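You operate a simulated robot arm through the tools that you are given. There is no shell and no other tool. Be economical: measure what you need, move in short steps, check, and stop when the job is done.

You are at the controls of a simulated robot arm. One attempt, no reset.

Task
Set the green-striped driver to reverse and clutch 4, the orange-striped one to clutch 1, and pack both.
Fine: stand them in the red tray. Set down upright: driver with the green stripe, driver with the orange stripe.
Where things are to end (x, y in the base frame): driver with the green stripe within 0.06 m of [0.71, 0.45]; driver with the orange stripe within 0.06 m of [0.64, 0.38].

The check looks at the end state, three seconds after you hand in, the way a careful person would. Anything else that was tipped, shoved, dropped, spilled or broken makes it a failure.

Robot
A 7-joint arm with a two-finger parallel gripper, fixed in place. Base frame: the origin is at the foot of the arm, x ahead of it, y to its left, z up; the work surface is at about z = 0.76. Lengths are in m, angles in degrees, forces in N, time in s.
With the tool pointing down near the work surface it reaches from about 0.34 to 0.78 m from the base axis. Its first joint turns from -166.0 to 166.0 degrees. Payload 3.91 kg.
Tool frame: the origin (TCP) lies between the finger pads and is the grasp point; the fingertips stand 0.03 m ahead of it; z points along the fingers, y is the line along which they close. The gripper opens to 0.11 m. The fingers are 0.02 m wide and 0.01 m thick; the gripper's body (0.048 by 0.112 m) begins 0.055 m behind the TCP.
Orientation is told as [roll, pitch, yaw] about the base's x, y, z axes, in that order, counted from this pose: with the fingers straight down and closing along the base's y, the tool's x points along the base's -x, its y along +y and its z along -z.

Tools
- The arm moves only by the tool step_arm. Its argument "steps" is a list of rows, each an object of numbers (a shift or turn left out is 0, a gripper value left out holds the last): "rx", "ry", "rz": the turn, a rotation vector about the base's x, y, z in rad; "x", "y", "z": the shift along the base's x, y, z in cm; "fingers": the finger opening in cm, from 0 to 11. In form: [{"rx": .., "ry": .., "rz": .., "x": .., "y": .., "z": .., "fingers": ..}, ...]. A call has 1 to 10 rows; each row shifts and turns the commanded pose from where the row before left it. A row lasts 0.2 s, in which the tool goes at most 0.05 m and 8.6 degrees; a call with a longer step from one row to the next is refused whole, and so is a gripper value outside its range. Where a pose cannot be reached the arm comes as near as it can. A force on the tool above 40 N (or 10 N above the force at the start of the call, whichever is more), or a blocked arm, ends the call early, and 0.2 s more pass. The fingers move at their own pace (about 0.153 m/s each) and stop on an object; they squeeze with about 44 N. The grip force told is the motor's: it shows also when the fingers shut on nothing. Time passes only in rows, and 0.2 s behind the last, so rows that do not move let the fingers close. It gives the time, the measured TCP pose, the force on the tool (base axes), the opening and the grip force at its end, in the units of the frame above (readings bear some noise), with the torque about the TCP (base axes, N m) and any sound that the robot's microphone picked up, and new pictures: "show" is both (left out), scene, wrist or none.
- Cameras (640 x 400 px; columns grow to the right, rows downward): "scene" is fixed at [0.2238, 0.5007, 1.442]; the picture's right is [-0.75, -0.66, 0.00], its down [-0.47, 0.54, -0.70] and it looks along [0.46, -0.53, -0.71] (base axes); focal length 262 px, centre (320, 200). "wrist" rides on the gripper at [0.077, 0.007, -0.114] in the tool frame; the picture's right is [-0.09, 1.00, 0.00], its down [-0.80, -0.07, -0.59] and it looks along [-0.59, -0.05, 0.80] (tool axes); focal length 270 px, centre (320, 200). There is no depth. A picture from a camera that has moved, and an enlarged one, comes with that camera's place and axes in the base frame and with its lens. The place of the scene camera against the robot may be out by one fixed shift of up to 0.012 m in any direction.
- raise_lower(by): slides the trunk up (or, below 0, down) by that many m; the arm rides with it, the base frame stays. It gives what a move gives, with no picture.
- close_up(camera, box): a new picture of the part [left, top, right, bottom] of that camera's present view, enlarged. The clock stands still meanwhile.
- close_job(): hands the job in; it is judged then, once.

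Go step by step. Nothing tells you positions but the pictures and the camera data: compare them with the known pose of the tool, close in by small moves and look again before you grip or let go. The budget is 120 turns and 200 pictures, counting those below and the enlarged ones. Unless the task says otherwise, let go and move clear before handing in.

The tools are called after "Request:" as name(argument=value, ...) on one line, values as JSON. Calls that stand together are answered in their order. step_arm: Moves the arm, as the interface text tells. Its arguments: {"type":"object","properties":{"steps":{"type":"array","items":{"type":"object","properties":{"rx":{"type":"number"},"ry":{"type":"number"},"rz":{"type":"number"},"x":{"type":"number"},"y":{"type":"number"},"z":{"type":"number"},"fingers":{"type":"number"}}}},"show":{"type":"string","enum":["both","scene","wrist","none"]}},"required":["steps"]} The other tools are called the same way: raise_lower (by) slides the trunk up or down; close_up (camera, box) takes an enlarged picture of a part of a camera's view; close_job () hands the job in.

At the start:

```text
t: 0.0
eef_pos: [0.4883, 0.0099, 1.1736]
ee_rot: [0.0, 0.0, 0.0]
force: [1.0, 0.7, -0.6]
wrist_torque: [0.0, 0.02, 0.01]
grip_width: 0.1102
grasp_force: 0.2
trunk travel left (down, up): [-0.55, 0.06]
```

scene: 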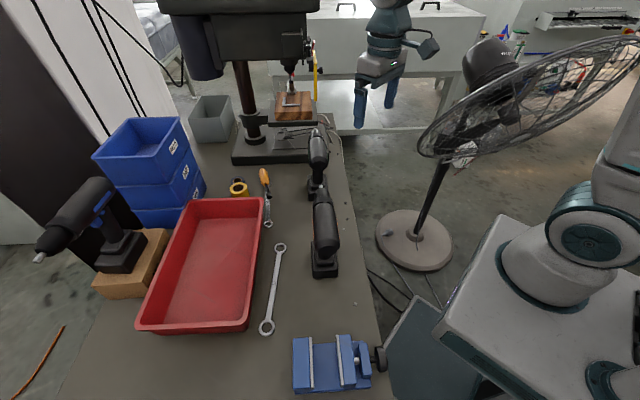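
wrist: 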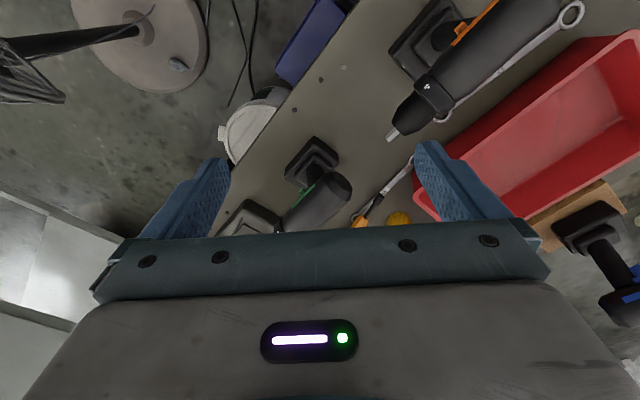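

I see two drivers standing on the bench near its front edge (one green-striped, one orange-striped), a red tray, a third driver with a blue stripe on a wooden block. I'll look closer first.

Request:
close_up(camera="scene", box=[260, 110, 400, 290])

Request:
close_up(camera="wrist", box=[200, 0, 600, 250])

```text
2.22 times, centred on (330, 200) of scene
camera zoom: at [0.2238, 0.5007, 1.442], right [-0.75, -0.66, 0.0], down [-0.47, 0.54, -0.7], along [0.46, -0.53, -0.71], focal length 583 px, centre (298, 200)
```

zoom: 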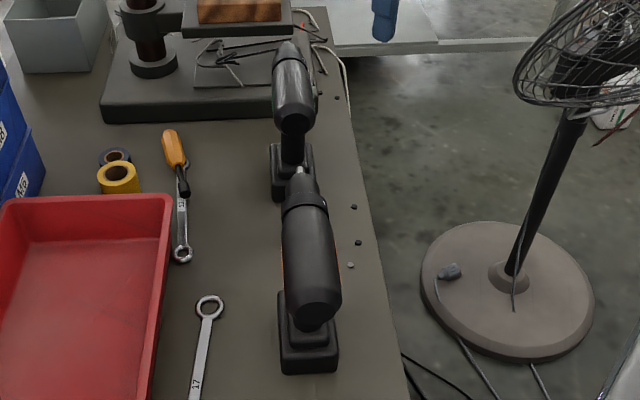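

```text
1.60 times, centred on (400, 125) of wrist
camera zoom: at [0.4102, 0.0169, 1.2888], right [0.09, 1.0, 0.0], down [0.8, -0.07, 0.59], along [0.59, -0.05, -0.8], focal length 432 px, centre (192, 320)
```

zoom: 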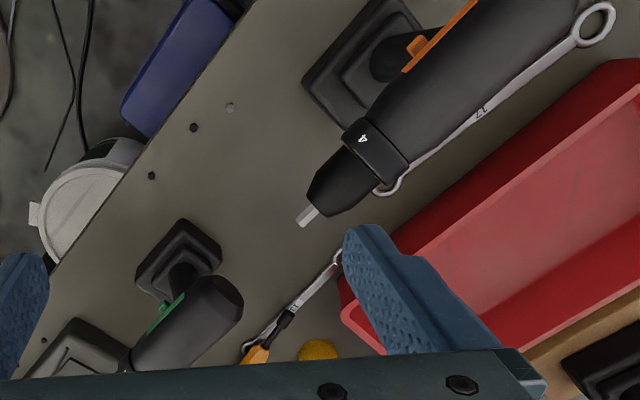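

The orange driver stands about (0.48, 0.20) with its chuck toward (+x,-y); the green one is about (0.67, -0.02). I'll bring the wrist camera closer to the orange one.

Request:
step_arm(steps=[{"x": -2, "y": 4}, {"x": -2, "y": 4}, {"x": -2, "y": 4, "z": -2}, {"x": -1, "y": 2, "z": -2}, {}], show="wrist")

```text
t: 1.2
eef_pos: [0.4168, 0.1518, 1.1349]
ee_rot: [-0.1, 0.0, 0.0]
force: [-0.7, 0.4, 0.4]
wrist_torque: [0.04, -0.02, -0.03]
grip_width: 0.11
grasp_force: 0.0
trunk travel left (down, up): [-0.55, 0.06]
camera wrist: at [0.3396, 0.1581, 1.2494], right [0.09, 1.0, 0.0], down [0.8, -0.07, 0.59], along [0.59, -0.05, -0.8], focal length 270 px, centre (320, 200)
```

wrist: 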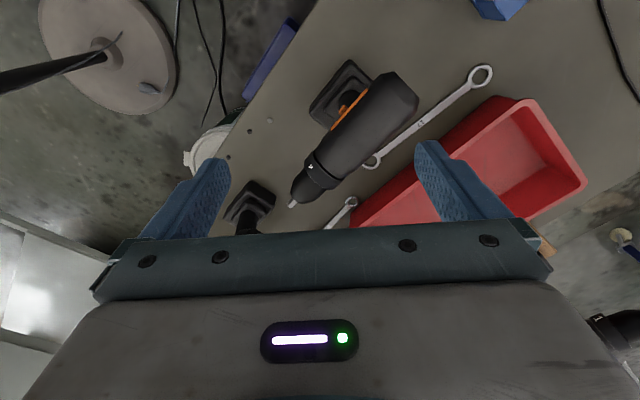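

Request:
close_up(camera="wrist", box=[270, 50, 430, 220])

```text
2.35 times, centred on (350, 135) of wrist
camera zoom: at [0.3396, 0.1581, 1.2494], right [0.09, 1.0, 0.0], down [0.8, -0.07, 0.59], along [0.59, -0.05, -0.8], focal length 636 px, centre (249, 353)
```

zoom: 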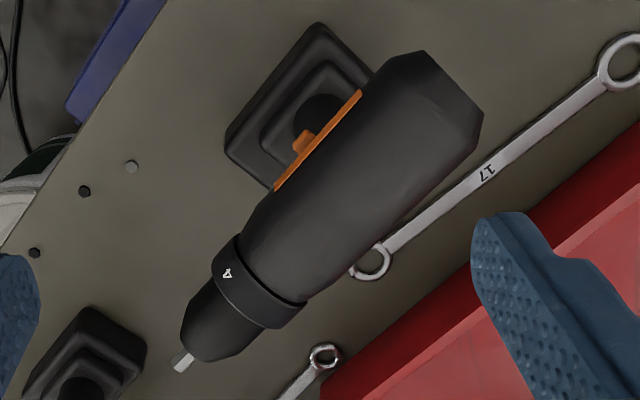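

Ring and slide are visible: a "4" faces the robot, the direction tab rides on the orange stripe. I'll look at it from the robot side, nearly level.

Request:
step_arm(steps=[{"rz": 0.14, "x": -1, "y": -2}, {"rz": 0.14, "x": -1, "y": -2}, {"rz": 0.14, "x": -1, "y": -2}, {"rz": 0.14, "x": -1, "y": -2}, {"rz": 0.14, "y": -1}, {"rx": 0.09, "ry": -0.107, "z": -3}, {"rx": 0.09, "ry": -0.107, "z": -3}, {"rx": 0.09, "ry": -0.107, "z": -3}, {"rx": 0.09, "ry": -0.107, "z": -3}, {"rx": 0.09, "ry": -0.107, "z": -2}], show="wrist")

```text
t: 3.4
eef_pos: [0.4349, 0.0545, 1.0116]
ee_rot: [0.1, -39.8, 40.0]
force: [0.1, 0.1, 0.2]
wrist_torque: [-0.02, 0.05, -0.01]
grip_width: 0.11
grasp_force: 0.0
out of reach, approached as far as the arm can: row 9, 10
trunk travel left (down, up): [-0.55, 0.06]
camera wrist: at [0.3289, -0.0256, 1.051], right [-0.59, 0.81, 0.06], down [0.22, 0.1, 0.97], along [0.78, 0.58, -0.24], focal length 270 px, centre (320, 200)
```

wrist: 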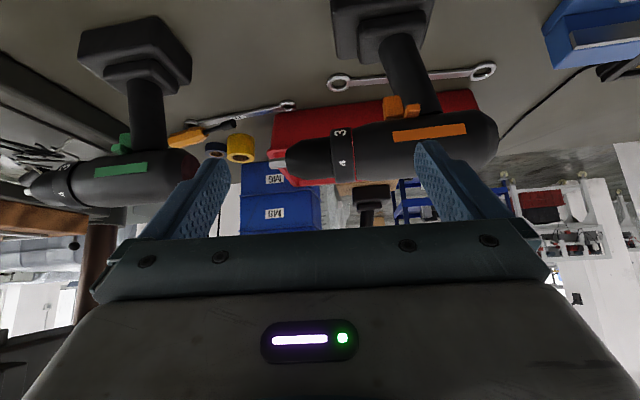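

Excellent view of both, upside down. Enlarging both.

Request:
close_up(camera="wrist", box=[260, 60, 520, 222])

Request:
close_up(camera="wrist", box=[10, 110, 220, 241])

```text
2.46 times, centred on (390, 141) of wrist
camera zoom: at [0.3289, -0.0256, 1.051], right [-0.59, 0.81, 0.06], down [0.22, 0.1, 0.97], along [0.78, 0.58, -0.24], focal length 665 px, centre (148, 345)
```

zoom: 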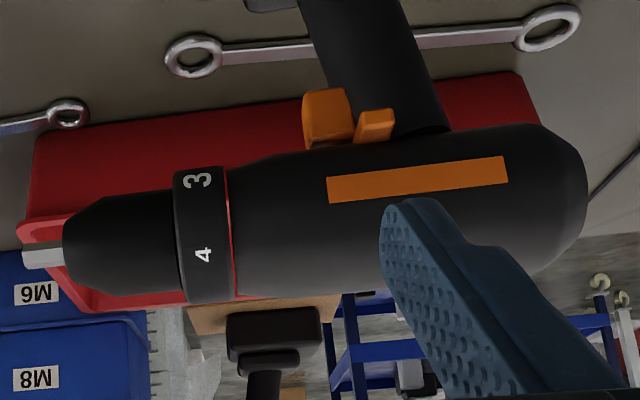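

```text
3.05 times, centred on (115, 176) of wrist
camera zoom: at [0.3289, -0.0256, 1.051], right [-0.59, 0.81, 0.06], down [0.22, 0.1, 0.97], along [0.78, 0.58, -0.24], focal length 824 px, centre (945, 275)
```

zoom: 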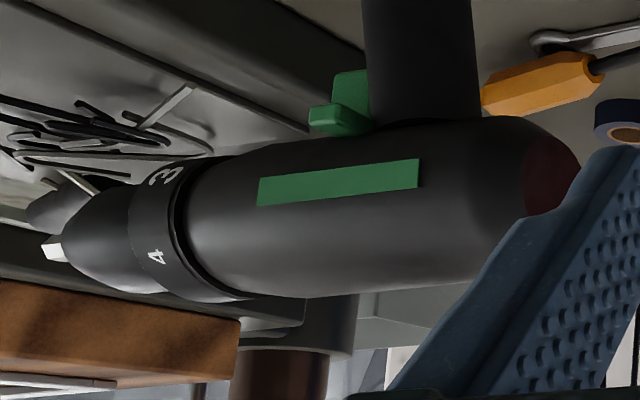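

Both rings show 3 and 4 on this (right) side; each has a trigger and a small side lever in front of the grip. I need the other side and top, so I'll lift, turn the wrist and look from the far side.

Request:
step_arm(steps=[{"rx": -0.09, "ry": 0.107, "z": 3}, {"rx": -0.09, "ry": 0.107, "z": 3}, {"rx": -0.09, "ry": 0.107, "z": 3}, {"rx": -0.09, "ry": 0.107, "z": 3}, {"rx": -0.09, "ry": 0.107, "z": 2}, {"rz": -0.14, "x": 0.8, "y": 0.9}, {"rz": -0.14, "x": 0.8, "y": 0.9}, {"rz": -0.14, "x": 0.8, "y": 0.9}, {"rz": -0.14, "x": 0.8, "y": 0.9}, {"rz": -0.14, "x": 0.8, "y": 0.9}], show="none")

Request:
step_arm(steps=[{"rz": -0.145, "x": 0.8, "y": 0.9}, {"rz": -0.145, "x": 0.8, "y": 0.9}, {"rz": -0.145, "x": 0.8, "y": 0.9}, {"rz": -0.145, "x": 0.8, "y": 0.9}, {"rz": -0.145, "x": 0.8, "y": 0.9}, {"rz": -0.145, "x": 0.8, "y": 0.9}, {"rz": -0.145, "x": 0.8, "y": 0.9}, {"rz": -0.145, "x": 0.8, "y": 0.9}, {"rz": -0.145, "x": 0.8, "y": 0.9}, {"rz": -0.145, "x": 0.8, "y": 0.9}], show="none")

Request:
step_arm(steps=[{"rz": -0.145, "x": 0.8, "y": 0.9}, {"rz": -0.145, "x": 0.8, "y": 0.9}, {"rz": -0.145, "x": 0.8, "y": 0.9}, {"rz": -0.145, "x": 0.8, "y": 0.9}, {"rz": -0.145, "x": 0.8, "y": 0.9}, {"rz": -0.145, "x": 0.8, "y": 0.9}, {"rz": -0.12, "x": 0.8, "y": 0.9}], show="wrist")

```text
t: 5.6
eef_pos: [0.4753, 0.1009, 1.1508]
ee_rot: [0.0, 0.0, -0.1]
force: [0.2, -0.5, 0.1]
wrist_torque: [0.0, 0.01, 0.02]
grip_width: 0.11
grasp_force: 0.0
trunk travel left (down, up): [-0.55, 0.06]
```

```text
t: 7.8
eef_pos: [0.5559, 0.1918, 1.1517]
ee_rot: [0.0, 0.0, -83.2]
force: [-0.7, 0.0, -0.1]
wrist_torque: [0.02, 0.0, -0.02]
grip_width: 0.1102
grasp_force: 0.1
trunk travel left (down, up): [-0.55, 0.06]
```

```text
t: 9.4
eef_pos: [0.611, 0.2552, 1.1503]
ee_rot: [0.0, -0.1, -139.9]
force: [0.7, 0.4, -1.1]
wrist_torque: [-0.01, -0.04, -0.01]
grip_width: 0.1099
grasp_force: 0.0
trunk travel left (down, up): [-0.55, 0.06]
camera wrist: at [0.6738, 0.299, 1.2657], right [0.57, -0.82, 0.0], down [-0.66, -0.46, 0.6], along [-0.49, -0.34, -0.8], focal length 270 px, centre (320, 200)
```

wrist: 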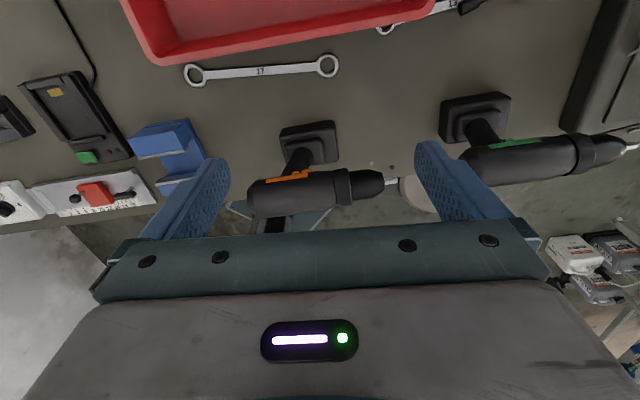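

Request:
close_up(camera="wrist", box=[235, 115, 405, 221])

Request:
close_up(camera="wrist", box=[430, 85, 640, 215])

```text
3.76 times, centred on (320, 168) of wrist
camera zoom: at [0.6738, 0.299, 1.2657], right [0.57, -0.82, 0.0], down [-0.66, -0.46, 0.6], along [-0.49, -0.34, -0.8], focal length 1018 px, centre (320, 320)
```

zoom: 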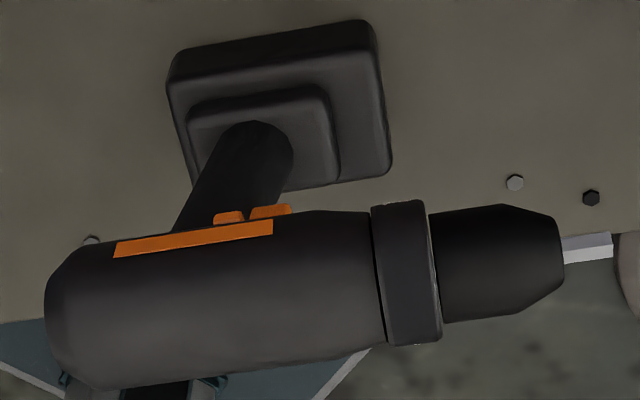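

```text
3.05 times, centred on (535, 150) of wrist
camera zoom: at [0.6738, 0.299, 1.2657], right [0.57, -0.82, 0.0], down [-0.66, -0.46, 0.6], along [-0.49, -0.34, -0.8], focal length 824 px, centre (-335, 352)
```

zoom: 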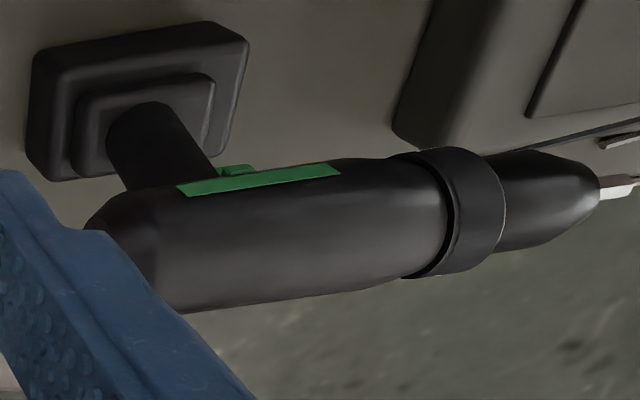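

No markings on top. I'll tilt level on this far side and go lower to see under the ring.

Request:
step_arm(steps=[{"rx": -0.09, "ry": 0.107, "x": 1, "y": 1, "z": -4}, {"rx": -0.09, "ry": 0.107, "x": 1, "y": 1, "z": -4}, {"rx": -0.09, "ry": 0.107, "x": 0, "y": 0, "z": -4}, {"rx": -0.09, "ry": 0.107, "z": -4}, {"rx": -0.09, "ry": 0.107, "z": -4}, {}], show="wrist")

```text
t: 10.8
eef_pos: [0.6275, 0.2736, 0.9985]
ee_rot: [0.0, -30.0, -139.8]
force: [-0.6, 0.1, 0.4]
wrist_torque: [-0.01, -0.04, 0.01]
grip_width: 0.11
grasp_force: 0.0
out of reach, approached as far as the arm can: row 4, 5
trunk travel left (down, up): [-0.55, 0.06]
camera wrist: at [0.7257, 0.3477, 1.0604], right [0.58, -0.81, 0.04], down [-0.35, -0.2, 0.92], along [-0.73, -0.55, -0.4], focal length 270 px, centre (320, 200)
```

wrist: 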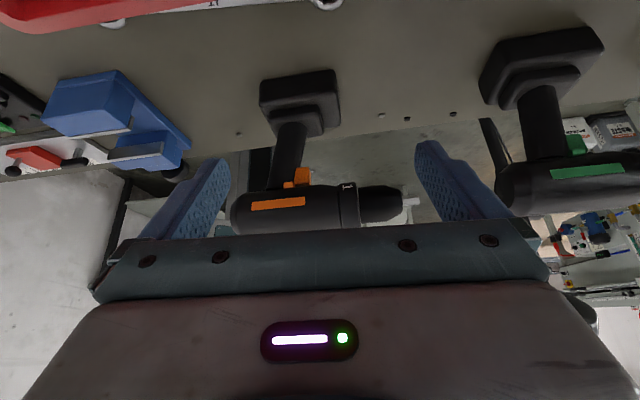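

Request:
close_up(camera="wrist", box=[220, 130, 430, 260])

Request:
close_up(camera="wrist", box=[480, 100, 640, 220])

```text
3.05 times, centred on (325, 195) of wrist
camera zoom: at [0.7257, 0.3477, 1.0604], right [0.58, -0.81, 0.04], down [-0.35, -0.2, 0.92], along [-0.73, -0.55, -0.4], focal length 824 px, centre (305, 215)
```

zoom: 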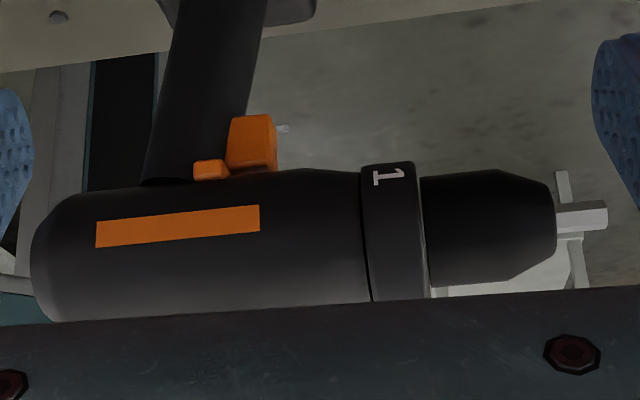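

```text
3.33 times, centred on (560, 160) of wrist
camera zoom: at [0.7257, 0.3477, 1.0604], right [0.58, -0.81, 0.04], down [-0.35, -0.2, 0.92], along [-0.73, -0.55, -0.4], focal length 901 px, centre (-480, 333)
```

zoom: 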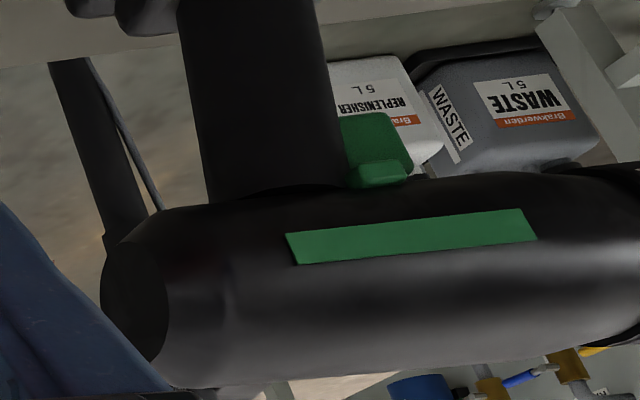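

The lever is a fore-aft slide: on orange it sits back by the grip, on green it sits forward. Numbers run 1 (low left), 3, 4 (right); I need the index mark, so I'll zoom tightly on the ring.

Request:
close_up(camera="wrist", box=[318, 178, 372, 222])

Request:
close_up(camera="scene", box=[305, 175, 345, 230])

```text
9.09 times, centred on (345, 200) of wrist
camera zoom: at [0.7257, 0.3477, 1.0604], right [0.58, -0.81, 0.04], down [-0.35, -0.2, 0.92], along [-0.73, -0.55, -0.4], focal length 2457 px, centre (93, 200)
```

zoom: 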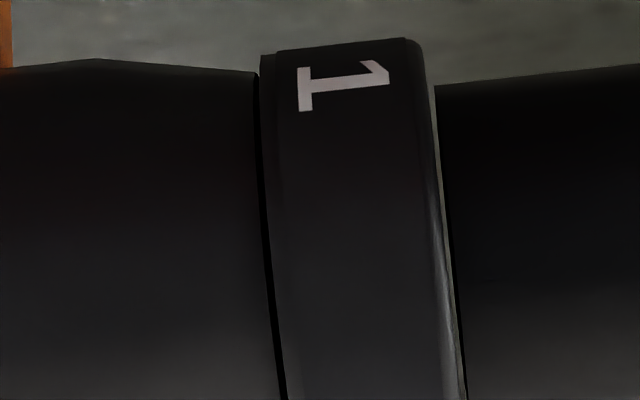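

```text
7.27 times, centred on (325, 202) of scene
camera zoom: at [0.2238, 0.5007, 1.442], right [-0.75, -0.66, 0.0], down [-0.47, 0.54, -0.7], along [0.46, -0.53, -0.71], focal length 1907 px, centre (284, 182)
```

zoom: 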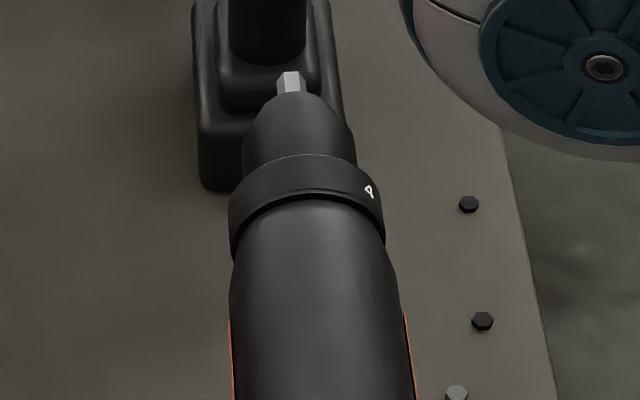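

No index visible from above. I'll go round to the nose side and look from low down, to find it beneath.

Request:
step_arm(steps=[{"rx": 0.084, "ry": -0.1, "z": 3}, {"rx": 0.084, "ry": -0.1, "z": 3}, {"rx": 0.084, "ry": -0.1, "z": 4}, {"rx": 0.084, "ry": -0.1, "z": 4}, {"rz": 0.1445, "x": -0.38, "y": -0.83}, {"rz": 0.1445, "x": -0.38, "y": -0.83}, {"rz": 0.1445, "x": -0.38, "y": -0.83}, {"rz": 0.1445, "x": -0.38, "y": -0.83}, {"rz": 0.1445, "x": -0.38, "y": -0.83}, {"rz": 0.1445, "x": -0.38, "y": -0.83}], show="none")

Request:
step_arm(steps=[{"rz": 0.1445, "x": -0.38, "y": -0.83}, {"rz": 0.1445, "x": -0.38, "y": -0.83}, {"rz": 0.1445, "x": -0.38, "y": -0.83}, {"rz": 0.1445, "x": -0.38, "y": -0.83}, {"rz": 0.1445, "x": -0.38, "y": -0.83}, {"rz": 0.1445, "x": -0.38, "y": -0.83}, {"rz": 0.1445, "x": -0.38, "y": -0.83}, {"rz": 0.1445, "x": -0.38, "y": -0.83}, {"rz": 0.1445, "x": -0.38, "y": -0.83}, {"rz": 0.1445, "x": -0.38, "y": -0.83}], show="none")

Request:
step_arm(steps=[{"rz": 0.1445, "x": -0.38, "y": -0.83}, {"rz": 0.1445, "x": -0.38, "y": -0.83}, {"rz": 0.1445, "x": -0.38, "y": -0.83}, {"rz": 0.1445, "x": -0.38, "y": -0.83}, {"rz": 0.1445, "x": -0.38, "y": -0.83}, {"rz": 0.1445, "x": -0.38, "y": -0.83}, {"rz": 0.1445, "x": -0.38, "y": -0.83}, {"rz": 0.1445, "x": -0.38, "y": -0.83}, {"rz": 0.1445, "x": -0.38, "y": -0.83}, {"rz": 0.1445, "x": -0.38, "y": -0.83}], show="both")

```text
t: 13.0
eef_pos: [0.6061, 0.2214, 1.1407]
ee_rot: [0.1, -0.1, -90.0]
force: [0.9, 0.4, -0.2]
wrist_torque: [0.01, -0.01, -0.01]
grip_width: 0.1099
grasp_force: 0.1
trunk travel left (down, up): [-0.55, 0.06]
```

```text
t: 15.2
eef_pos: [0.5676, 0.1381, 1.1411]
ee_rot: [0.1, 0.0, -7.2]
force: [0.1, 0.4, 0.5]
wrist_torque: [0.01, -0.01, 0.0]
grip_width: 0.1102
grasp_force: 0.1
trunk travel left (down, up): [-0.55, 0.06]
```

```text
t: 17.4
eef_pos: [0.5318, 0.0548, 1.1408]
ee_rot: [0.1, 0.0, 75.7]
force: [-0.5, -0.3, 0.7]
wrist_torque: [-0.03, -0.01, 0.04]
grip_width: 0.1099
grasp_force: 0.1
trunk travel left (down, up): [-0.55, 0.06]
camera wrist: at [0.5049, -0.0176, 1.2558], right [-0.94, 0.33, 0.0], down [0.27, 0.76, 0.59], along [0.2, 0.56, -0.8], focal length 270 px, centre (320, 200)
```

scene: 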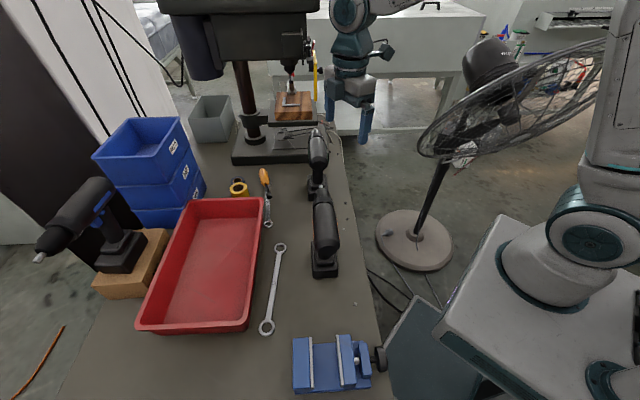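
wrist: 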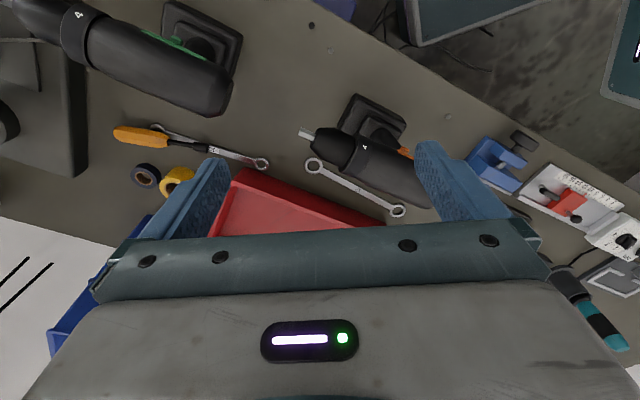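

Request:
step_arm(steps=[{"x": -4, "y": -2}, {"rx": 0.1357, "ry": -0.0346, "z": -2.7, "x": -0.3}, {"rx": 0.1357, "ry": -0.0346, "z": -2.7, "x": -0.3}, {"rx": 0.1357, "ry": -0.0346, "z": -2.7, "x": -0.3}, {"rx": 0.1357, "ry": -0.0346, "z": -2.7, "x": -0.3}, {"rx": 0.1357, "ry": -0.0346, "z": -2.7, "x": -0.3}, {"rx": 0.1357, "ry": -0.0346, "z": -2.7}, {"rx": 0.1357, "ry": -0.0346, "z": -2.7}, {"rx": 0.1357, "ry": -0.0346, "z": -2.7}, {"rx": 0.1357, "ry": -0.0346, "z": -2.7}], show="wrist")

```text
t: 19.6
eef_pos: [0.4754, 0.0356, 0.8989]
ee_rot: [0.7, -72.4, 75.2]
force: [-0.1, 0.4, -0.3]
wrist_torque: [-0.05, 0.01, 0.02]
grip_width: 0.1099
grasp_force: 0.1
trunk travel left (down, up): [-0.55, 0.06]
camera wrist: at [0.4346, -0.0899, 0.859], right [-0.96, 0.27, 0.09], down [-0.01, -0.33, 0.94], along [0.29, 0.9, 0.32], focal length 270 px, centre (320, 200)
```

wrist: 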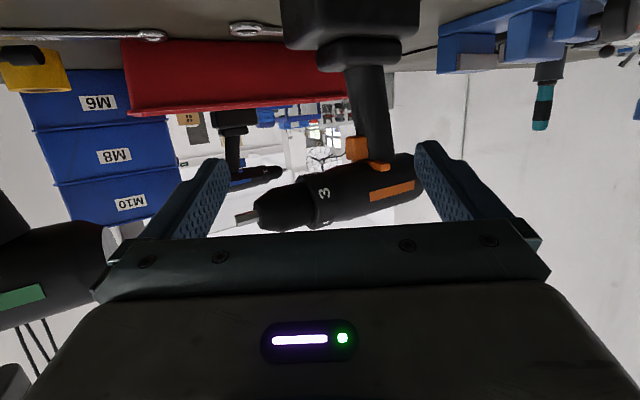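

Request:
close_up(camera="wrist", box=[230, 130, 430, 240])

Request:
close_up(camera="wrist", box=[295, 170, 355, 235])

```text
3.20 times, centred on (330, 185) of wrist
camera zoom: at [0.4346, -0.0899, 0.859], right [-0.96, 0.27, 0.09], down [-0.01, -0.33, 0.94], along [0.29, 0.9, 0.32], focal length 865 px, centre (288, 248)
```

zoom: 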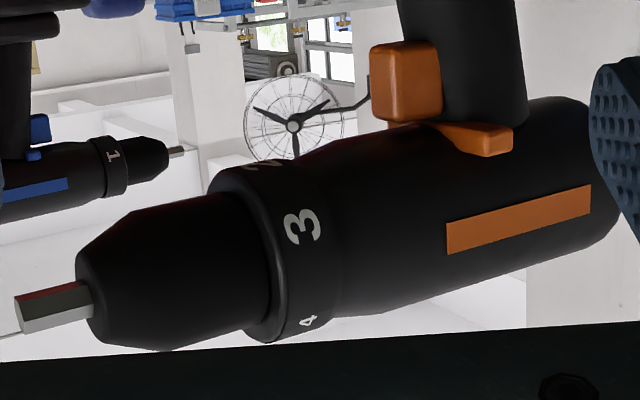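

```text
6.15 times, centred on (325, 202) of wrist
camera zoom: at [0.4346, -0.0899, 0.859], right [-0.96, 0.27, 0.09], down [-0.01, -0.33, 0.94], along [0.29, 0.9, 0.32], focal length 1663 px, centre (289, 185)
```

zoom: 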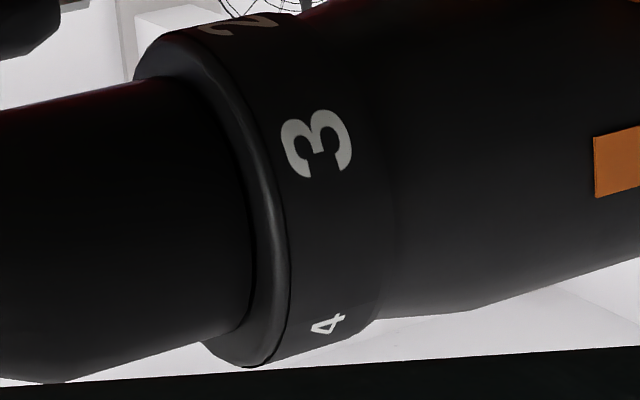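

Beneath are 2 and 3, no index mark yet. I'll rise again and look tightly at the upper right shoulder of the body next to the ring.

Request:
step_arm(steps=[{"rx": -0.1357, "ry": 0.0346, "z": 2.7}, {"rx": -0.1357, "ry": 0.0346, "z": 2.7}, {"rx": -0.1357, "ry": 0.0346, "z": 2.7}, {"rx": -0.1357, "ry": 0.0346, "z": 2.7}, {"rx": -0.1357, "ry": 0.0346, "z": 2.7}, {"rx": -0.1357, "ry": 0.0346, "z": 2.7}, {"rx": -0.1357, "ry": 0.0346, "z": 2.7}, {"rx": -0.1357, "ry": 0.0346, "z": 2.7}, {"rx": -0.1357, "ry": 0.0346, "z": 1}], show="wrist")

Request:
close_up(camera="wrist", box=[290, 80, 450, 230])

Request:
close_up(camera="wrist", box=[0, 0, 250, 140])

```text
t: 21.6
eef_pos: [0.4749, 0.0371, 1.1248]
ee_rot: [-0.1, 0.1, 75.5]
force: [-0.2, -0.8, -0.4]
wrist_torque: [-0.02, -0.02, 0.0]
grip_width: 0.1098
grasp_force: 0.1
trunk travel left (down, up): [-0.55, 0.06]
camera wrist: at [0.4493, -0.036, 1.2399], right [-0.94, 0.34, 0.0], down [0.27, 0.76, 0.59], along [0.2, 0.56, -0.81], focal length 270 px, centre (320, 200)
```

wrist: 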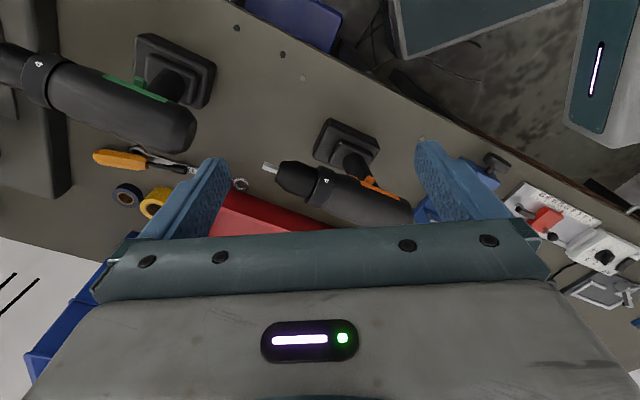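

```text
2.67 times, centred on (370, 155) of wrist
camera zoom: at [0.4493, -0.036, 1.2399], right [-0.94, 0.34, 0.0], down [0.27, 0.76, 0.59], along [0.2, 0.56, -0.81], focal length 721 px, centre (187, 320)
```

zoom: 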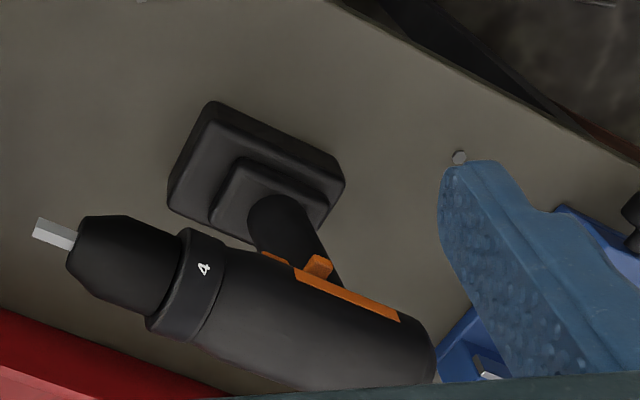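

```text
2.56 times, centred on (125, 70) of wrist
camera zoom: at [0.4493, -0.036, 1.2399], right [-0.94, 0.34, 0.0], down [0.27, 0.76, 0.59], along [0.2, 0.56, -0.81], focal length 692 px, centre (819, 533)
```

zoom: 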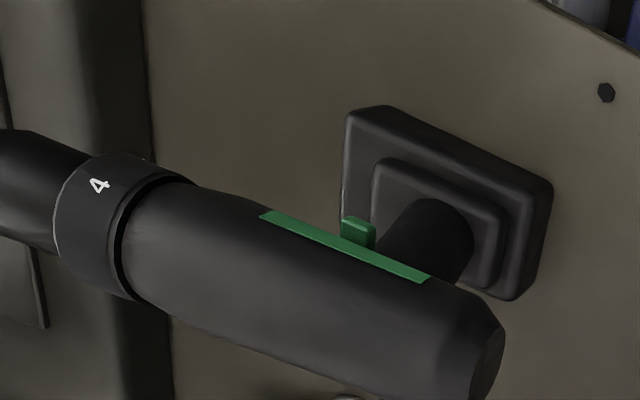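

Request:
close_up(camera="wrist", box=[310, 160, 358, 208])

Request:
close_up(camera="wrist", box=[10, 40, 80, 110])

```text
8.33 times, centred on (334, 184) of wrist
camera zoom: at [0.4493, -0.036, 1.2399], right [-0.94, 0.34, 0.0], down [0.27, 0.76, 0.59], along [0.2, 0.56, -0.81], focal length 2252 px, centre (203, 333)
```

zoom: 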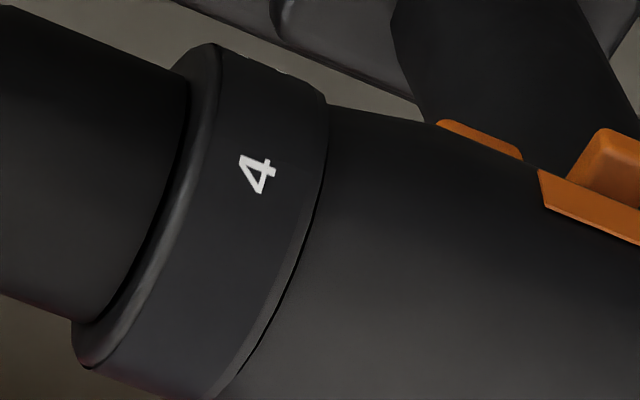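

```text
5.71 times, centred on (45, 75) of wrist
camera zoom: at [0.4493, -0.036, 1.2399], right [-0.94, 0.34, 0.0], down [0.27, 0.76, 0.59], along [0.2, 0.56, -0.81], focal length 1544 px, centre (1891, 914)
```

zoom: 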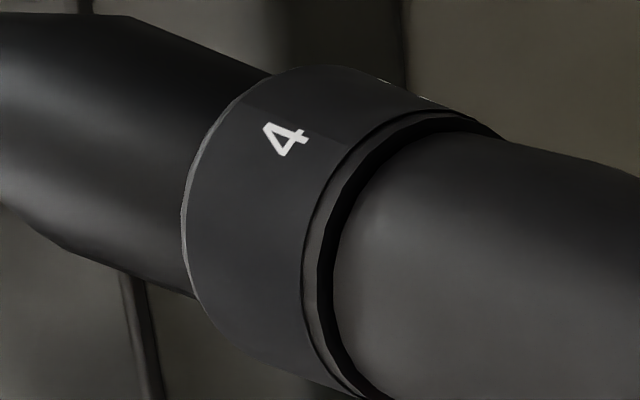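

Still no index mark; the underside needs a steeper look. I'll come in low from the -y side, beyond the bench edge, looking up at the orange ring.

Request:
step_arm(steps=[{"rz": 0.085, "x": 1, "y": -3}, {"rz": 0.085, "x": 1, "y": -3}, {"rx": 0.1425, "ry": -0.0112, "z": -2.7}, {"rx": 0.1425, "ry": -0.0112, "z": -2.7}, {"rx": 0.1425, "ry": -0.0112, "z": -2.7}, {"rx": 0.1425, "ry": -0.0112, "z": -2.7}, {"rx": 0.1425, "ry": -0.0112, "z": -2.7}, {"rx": 0.1425, "ry": -0.0112, "z": -2.7}, {"rx": 0.1425, "ry": -0.0112, "z": -2.7}, {"rx": 0.1425, "ry": -0.0112, "z": -2.7}], show="none")

Request:
step_arm(steps=[{"rx": 0.1425, "ry": -0.0112, "z": -2.7}, {"rx": 0.1425, "ry": -0.0112, "z": -2.7}, {"rx": 0.1425, "ry": -0.0112, "z": -2.0}, {}], show="both")

```text
t: 23.8
eef_pos: [0.497, -0.0276, 0.907]
ee_rot: [0.7, -65.6, 84.8]
force: [0.4, 0.2, -0.2]
wrist_torque: [0.0, 0.04, -0.02]
grip_width: 0.1102
grasp_force: 0.1
trunk travel left (down, up): [-0.55, 0.06]
```

```text
t: 24.8
eef_pos: [0.4929, -0.011, 0.8352]
ee_rot: [30.4, -89.5, 55.5]
force: [-1.8, 1.7, 1.8]
wrist_torque: [-0.04, 0.01, -0.01]
grip_width: 0.1101
grasp_force: 0.1
trunk travel left (down, up): [-0.55, 0.06]
camera wrist: at [0.4785, -0.126, 0.7595], right [-0.99, 0.07, 0.09], down [0.03, -0.59, 0.81], along [0.11, 0.8, 0.58], focal length 270 px, centre (320, 200)
```

scene: 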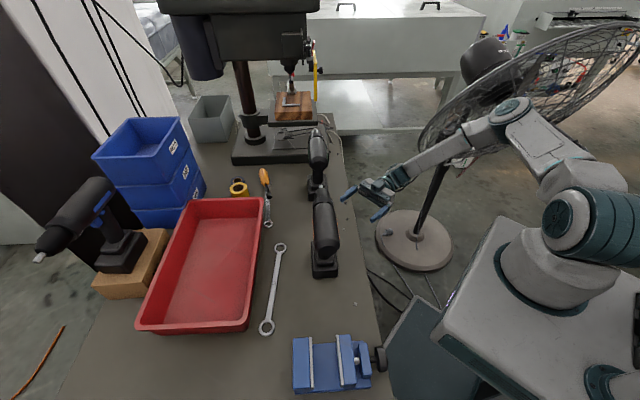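
wrist: 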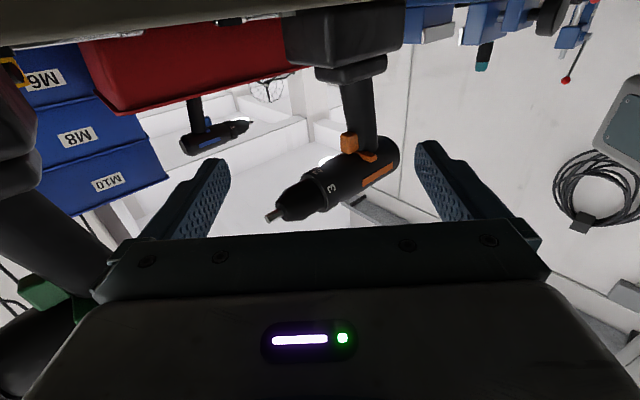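

Request:
close_up(camera="wrist", box=[290, 150, 370, 220])

Request:
close_up(camera="wrist", box=[170, 105, 260, 165])

Request:
close_up(camera="wrist", box=[0, 150, 140, 400])

```text
5.71 times, centred on (330, 185) of wrist
camera zoom: at [0.4785, -0.126, 0.7595], right [-0.99, 0.07, 0.09], down [0.03, -0.59, 0.81], along [0.11, 0.8, 0.58], focal length 1544 px, centre (263, 286)
```

zoom: 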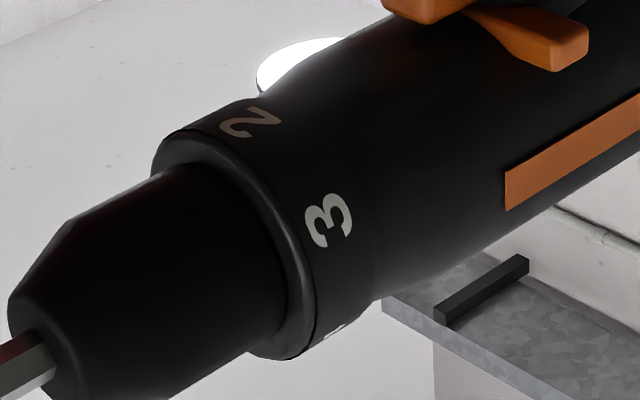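

```text
6.67 times, centred on (215, 135) of wrist
camera zoom: at [0.4785, -0.126, 0.7595], right [-0.99, 0.07, 0.09], down [0.03, -0.59, 0.81], along [0.11, 0.8, 0.58], focal length 1802 px, centre (1020, 633)
```

zoom: 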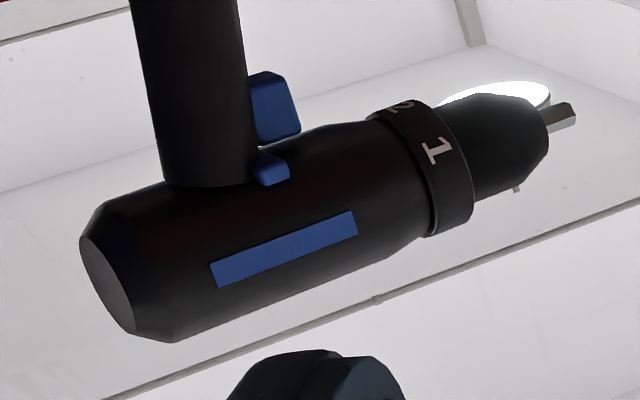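

```text
1.60 times, centred on (70, 275) of wrist
camera zoom: at [0.4785, -0.126, 0.7595], right [-0.99, 0.07, 0.09], down [0.03, -0.59, 0.81], along [0.11, 0.8, 0.58], focal length 432 px, centre (720, 80)
```

zoom: 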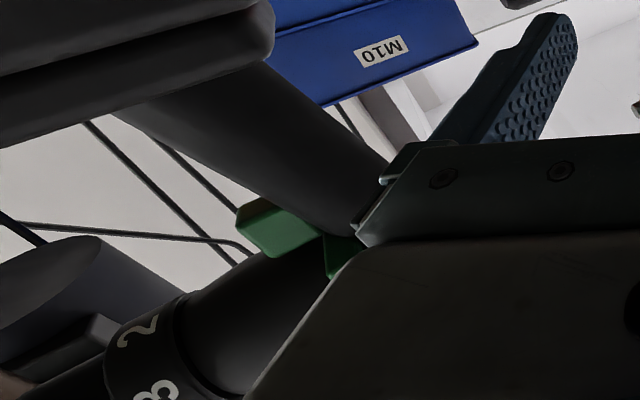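

No index line exists anywhere; the labels lie about 60° apart with 2 at the bottom (trigger side), 1 low-left, 3 low-right, 4 upper-right on every driver. I'll learn from turning: go above the orange ring, which I triangulate at (0.515, 0.148, 0.943), axis at -45° yaw.

Request:
step_arm(steps=[{"rx": -0.1425, "ry": 0.0112, "z": 2.8}, {"rx": -0.1425, "ry": 0.0112, "z": 2.8}, {"rx": -0.1425, "ry": 0.0112, "z": 2.8}, {"rx": -0.1425, "ry": 0.0112, "z": 2.8}, {"rx": -0.1425, "ry": 0.0112, "z": 2.8}, {"rx": -0.1425, "ry": 0.0112, "z": 2.8}, {"rx": -0.1425, "ry": 0.0112, "z": 2.8}, {"rx": -0.1425, "ry": 0.0112, "z": 2.8}, {"rx": -0.1425, "ry": 0.0112, "z": 2.8}, {"rx": -0.1425, "ry": 0.0112, "z": 2.8}], show="none")

Request:
step_arm(steps=[{"rx": -0.1425, "ry": 0.0112, "z": 2}, {"rz": -0.1425, "y": 1.2}, {"rz": -0.1425, "y": 1.2}, {"rz": -0.1425, "y": 1.2}, {"rz": -0.1425, "y": 1.2}, {"rz": -0.1425, "y": 1.2}, {"rz": -0.1425, "y": 1.2}, {"rz": -0.1425, "y": 1.2}, {"rz": -0.1425, "y": 1.2}, {"rz": -0.1425, "y": 1.2}], show="none")

Request:
step_arm(steps=[{"rz": -0.1425, "y": 1}, {"rz": -0.1425, "y": 1}, {"rz": -0.1425, "y": 1}, {"rz": -0.1425, "y": 1}, {"rz": -0.1425}, {"rz": -0.1425}, {"rz": -0.1}], show="wrist")

```text
t: 27.0
eef_pos: [0.4941, -0.0221, 1.115]
ee_rot: [0.1, -8.1, 85.3]
force: [-0.2, 0.7, -1.1]
wrist_torque: [0.01, 0.0, 0.02]
grip_width: 0.1103
grasp_force: 0.1
trunk travel left (down, up): [-0.55, 0.06]
```

```text
t: 29.2
eef_pos: [0.4954, 0.0852, 1.135]
ee_rot: [0.0, 0.0, 11.7]
force: [0.0, 0.3, 0.1]
wrist_torque: [0.0, -0.01, 0.01]
grip_width: 0.1102
grasp_force: 0.1
trunk travel left (down, up): [-0.55, 0.06]
```

```text
t: 30.8
eef_pos: [0.4947, 0.1233, 1.1346]
ee_rot: [0.1, 0.1, -43.0]
force: [-0.8, -0.5, -0.2]
wrist_torque: [-0.04, -0.03, -0.02]
grip_width: 0.1102
grasp_force: 0.0
trunk travel left (down, up): [-0.55, 0.06]
camera wrist: at [0.4425, 0.1807, 1.2494], right [0.74, 0.67, 0.0], down [0.54, -0.6, 0.59], along [0.4, -0.44, -0.8], focal length 270 px, centre (320, 200)
```

wrist: 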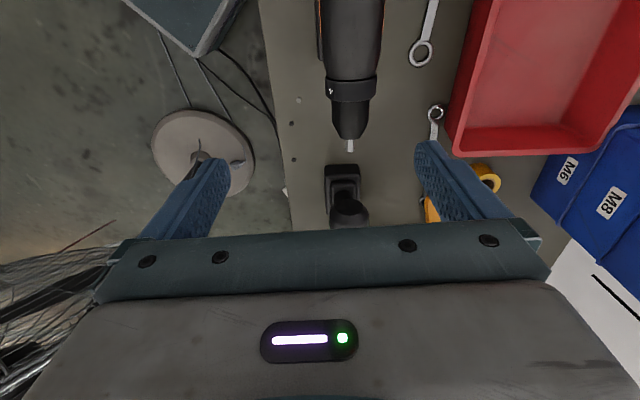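

Axis is confirmed at -45° yaw. I'll lean the hand 30° toward the right side of the driver, then slide down along the tool axis over the ring.

Request:
step_arm(steps=[{"rz": -0.035}, {"rx": 0.0926, "ry": -0.0926, "x": -0.8, "y": -0.8, "z": -1}, {"rx": 0.0926, "ry": -0.0926, "x": -0.8, "y": -0.8, "z": -1}, {"rx": 0.0926, "ry": -0.0926, "x": -0.8, "y": -0.7, "z": -2}, {"rx": 0.0926, "ry": -0.0926, "x": -0.7, "y": -0.6, "z": -2}, {}], show="wrist")

```text
t: 32.2
eef_pos: [0.4636, 0.095, 1.0734]
ee_rot: [30.1, -0.1, -45.1]
force: [0.5, 0.1, 1.1]
wrist_torque: [-0.01, 0.0, -0.02]
grip_width: 0.1102
grasp_force: 0.0
trunk travel left (down, up): [-0.55, 0.06]
camera wrist: at [0.3724, 0.1126, 1.1767], right [0.67, 0.55, 0.5], down [0.31, -0.82, 0.48], along [0.67, -0.17, -0.72], focal length 270 px, centre (320, 200)
```

wrist: 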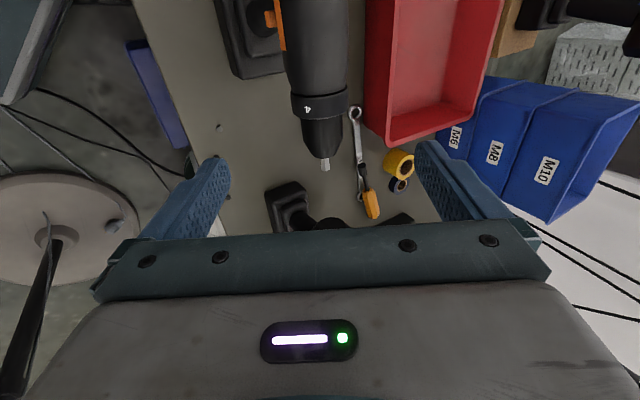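

Prediction matches the image. Approaching most of the way.

Request:
step_arm(steps=[{"x": 1.2, "y": 1.2, "z": -2.9}, {"x": 1.2, "y": 1.2, "z": -2.9}, {"x": 1.2, "y": 1.2, "z": -2.9}, {}], show="both")

```text
t: 33.2
eef_pos: [0.4987, 0.1291, 0.9864]
ee_rot: [30.1, -0.1, -44.8]
force: [-0.8, 0.4, -0.2]
wrist_torque: [0.01, 0.03, -0.04]
grip_width: 0.11
grasp_force: 0.0
trunk travel left (down, up): [-0.55, 0.06]
camera wrist: at [0.4074, 0.1471, 1.0903], right [0.67, 0.55, 0.5], down [0.31, -0.82, 0.48], along [0.67, -0.17, -0.72], focal length 270 px, centre (320, 200)
```

scene: 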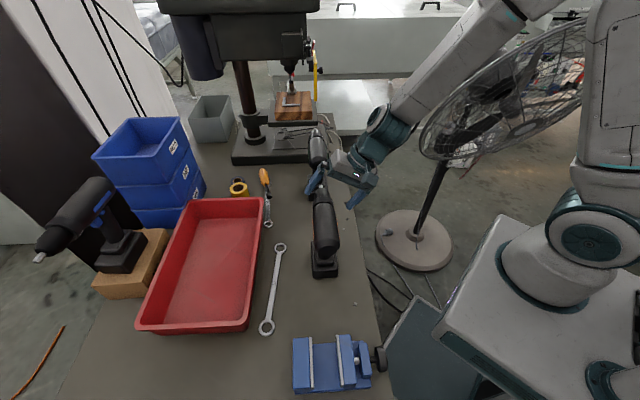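
wrist: 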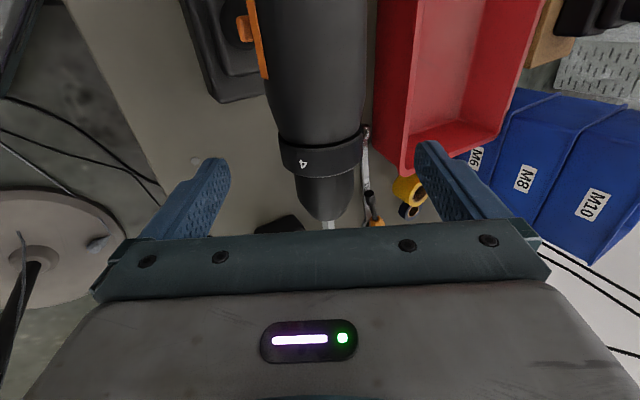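

Request:
step_arm(steps=[{"x": 0.8, "y": 1.0, "z": -2.2}, {"x": 0.8, "y": 1.0, "z": -2.1}, {"fingers": 6.6}, {}], show="wrist")

```text
t: 34.2
eef_pos: [0.5145, 0.1489, 0.9445]
ee_rot: [30.1, -0.1, -44.9]
force: [-0.8, 0.1, 0.8]
wrist_torque: [-0.02, 0.03, 0.0]
grip_width: 0.0661
grasp_force: 0.0
trunk travel left (down, up): [-0.55, 0.06]
camera wrist: at [0.4227, 0.1675, 1.0479], right [0.67, 0.55, 0.5], down [0.31, -0.82, 0.48], along [0.67, -0.17, -0.72], focal length 270 px, centre (320, 200)
```

wrist: 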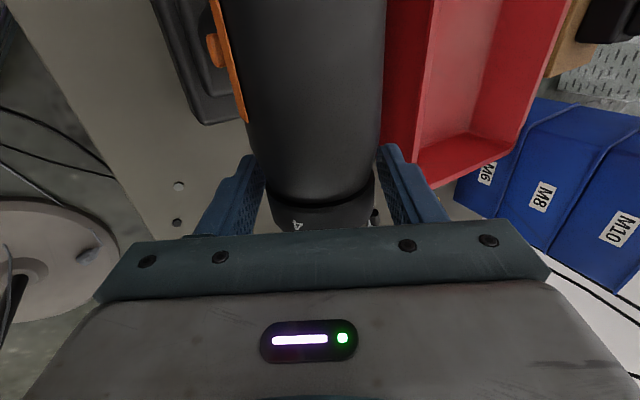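

Request:
close_up(camera="wrist", box=[220, 140, 420, 240])

```text
3.20 times, centred on (320, 190) of wrist
camera zoom: at [0.4227, 0.1675, 1.0479], right [0.67, 0.55, 0.5], down [0.31, -0.82, 0.48], along [0.67, -0.17, -0.72], focal length 865 px, centre (320, 232)
```

zoom: 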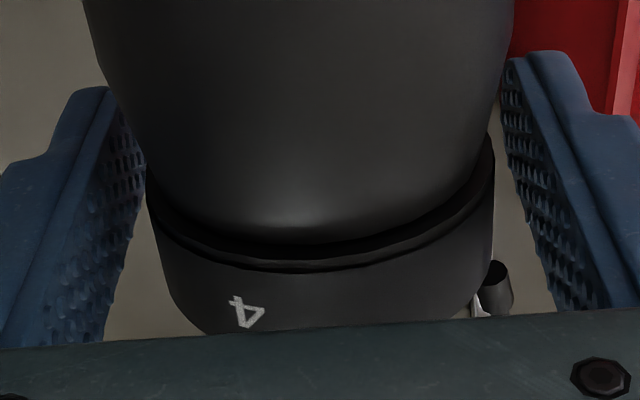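

The ring centre is ~5 mm further toward the nose than the pads; I'll shift and close.

Request:
step_arm(steps=[{"x": 0.35, "y": -0.35}, {"fingers": 4.5}, {"fingers": 4.5}, {}], show="wrist")

```text
t: 35.2
eef_pos: [0.5179, 0.1457, 0.944]
ee_rot: [30.1, 0.0, -44.9]
force: [0.3, 1.3, -0.9]
wrist_torque: [0.01, -0.01, 0.0]
grip_width: 0.0525
grasp_force: 44.2
trunk travel left (down, up): [-0.55, 0.06]
camera wrist: at [0.4268, 0.1641, 1.0475], right [0.67, 0.55, 0.5], down [0.31, -0.82, 0.48], along [0.67, -0.17, -0.72], focal length 270 px, centre (320, 200)
```

wrist: 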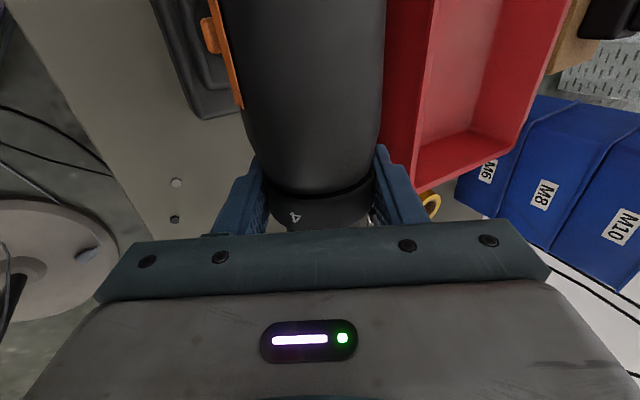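

Gripped squarely, almost no side force. Turning a little in the + sense (right side up over the top) and listening.

Request:
step_arm(steps=[{"rx": -0.06, "ry": 0.06}, {"rx": -0.06, "ry": 0.06}, {"rx": -0.06, "ry": 0.06}, {"rx": -0.06, "ry": 0.06}], show="both")

```text
t: 36.2
eef_pos: [0.5188, 0.1458, 0.9456]
ee_rot: [10.7, -0.1, -45.0]
force: [5.7, -2.6, 17.7]
wrist_torque: [0.14, 0.13, 0.11]
grip_width: 0.0526
grasp_force: 43.7
trunk travel left (down, up): [-0.55, 0.06]
camera wrist: at [0.4539, 0.1901, 1.0591], right [0.75, 0.63, 0.19], down [0.44, -0.69, 0.57], along [0.49, -0.35, -0.8], focal length 270 px, centre (320, 200)
```

scene: 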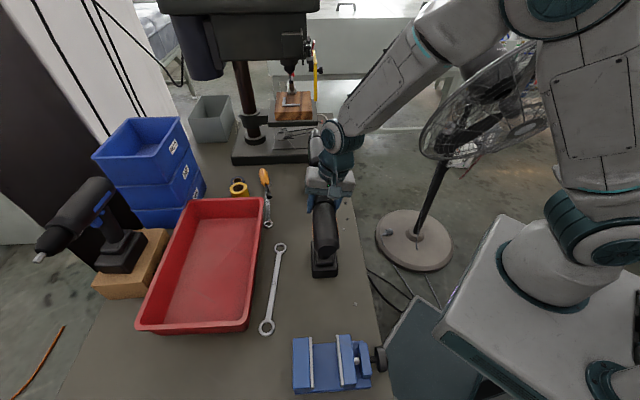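
wrist: 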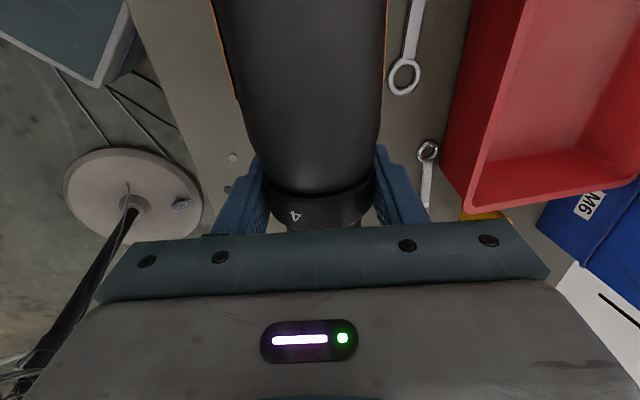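

The ring turns with the hand while the body stays put; a slight vertical push builds up, so I relieve it and go on.

Request:
step_arm(steps=[{"z": 0.15}, {"rx": -0.06, "ry": 0.06}, {"rx": -0.06, "ry": 0.06}, {"rx": -0.06, "ry": 0.06}], show="none")

```text
t: 37.2
eef_pos: [0.5199, 0.1465, 0.945]
ee_rot: [-4.1, 0.0, -45.0]
force: [3.7, -2.2, 6.9]
wrist_torque: [0.35, 0.34, -0.16]
grip_width: 0.0522
grasp_force: 44.4
trunk travel left (down, up): [-0.55, 0.06]
```

Request:
step_arm(steps=[{"rx": -0.06, "ry": 0.06}, {"rx": -0.06, "ry": 0.06}, {"rx": -0.06, "ry": 0.06}, {"rx": -0.06, "ry": 0.06}, {"rx": -0.06, "ry": 0.06}, {}], show="both")

```text
t: 38.6
eef_pos: [0.5191, 0.1465, 0.9452]
ee_rot: [-28.3, 0.0, -44.9]
force: [1.9, -1.6, 5.4]
wrist_torque: [0.39, 0.47, -0.02]
grip_width: 0.0526
grasp_force: 44.0
trunk travel left (down, up): [-0.55, 0.06]
camera wrist: at [0.5067, 0.2439, 1.043], right [0.68, 0.56, -0.47], down [0.72, -0.41, 0.56], along [0.12, -0.72, -0.68], focal length 270 px, centre (320, 200)
```

scene: 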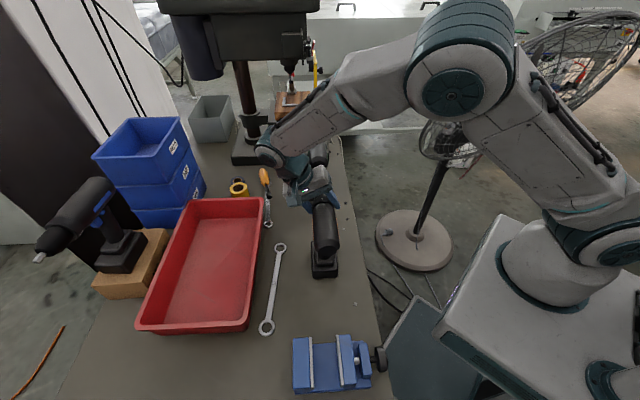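
wrist: 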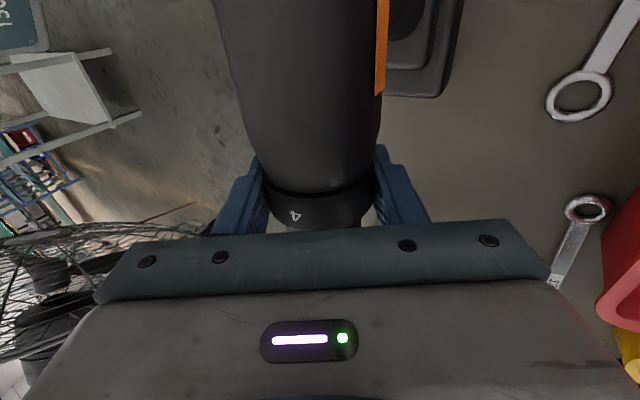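

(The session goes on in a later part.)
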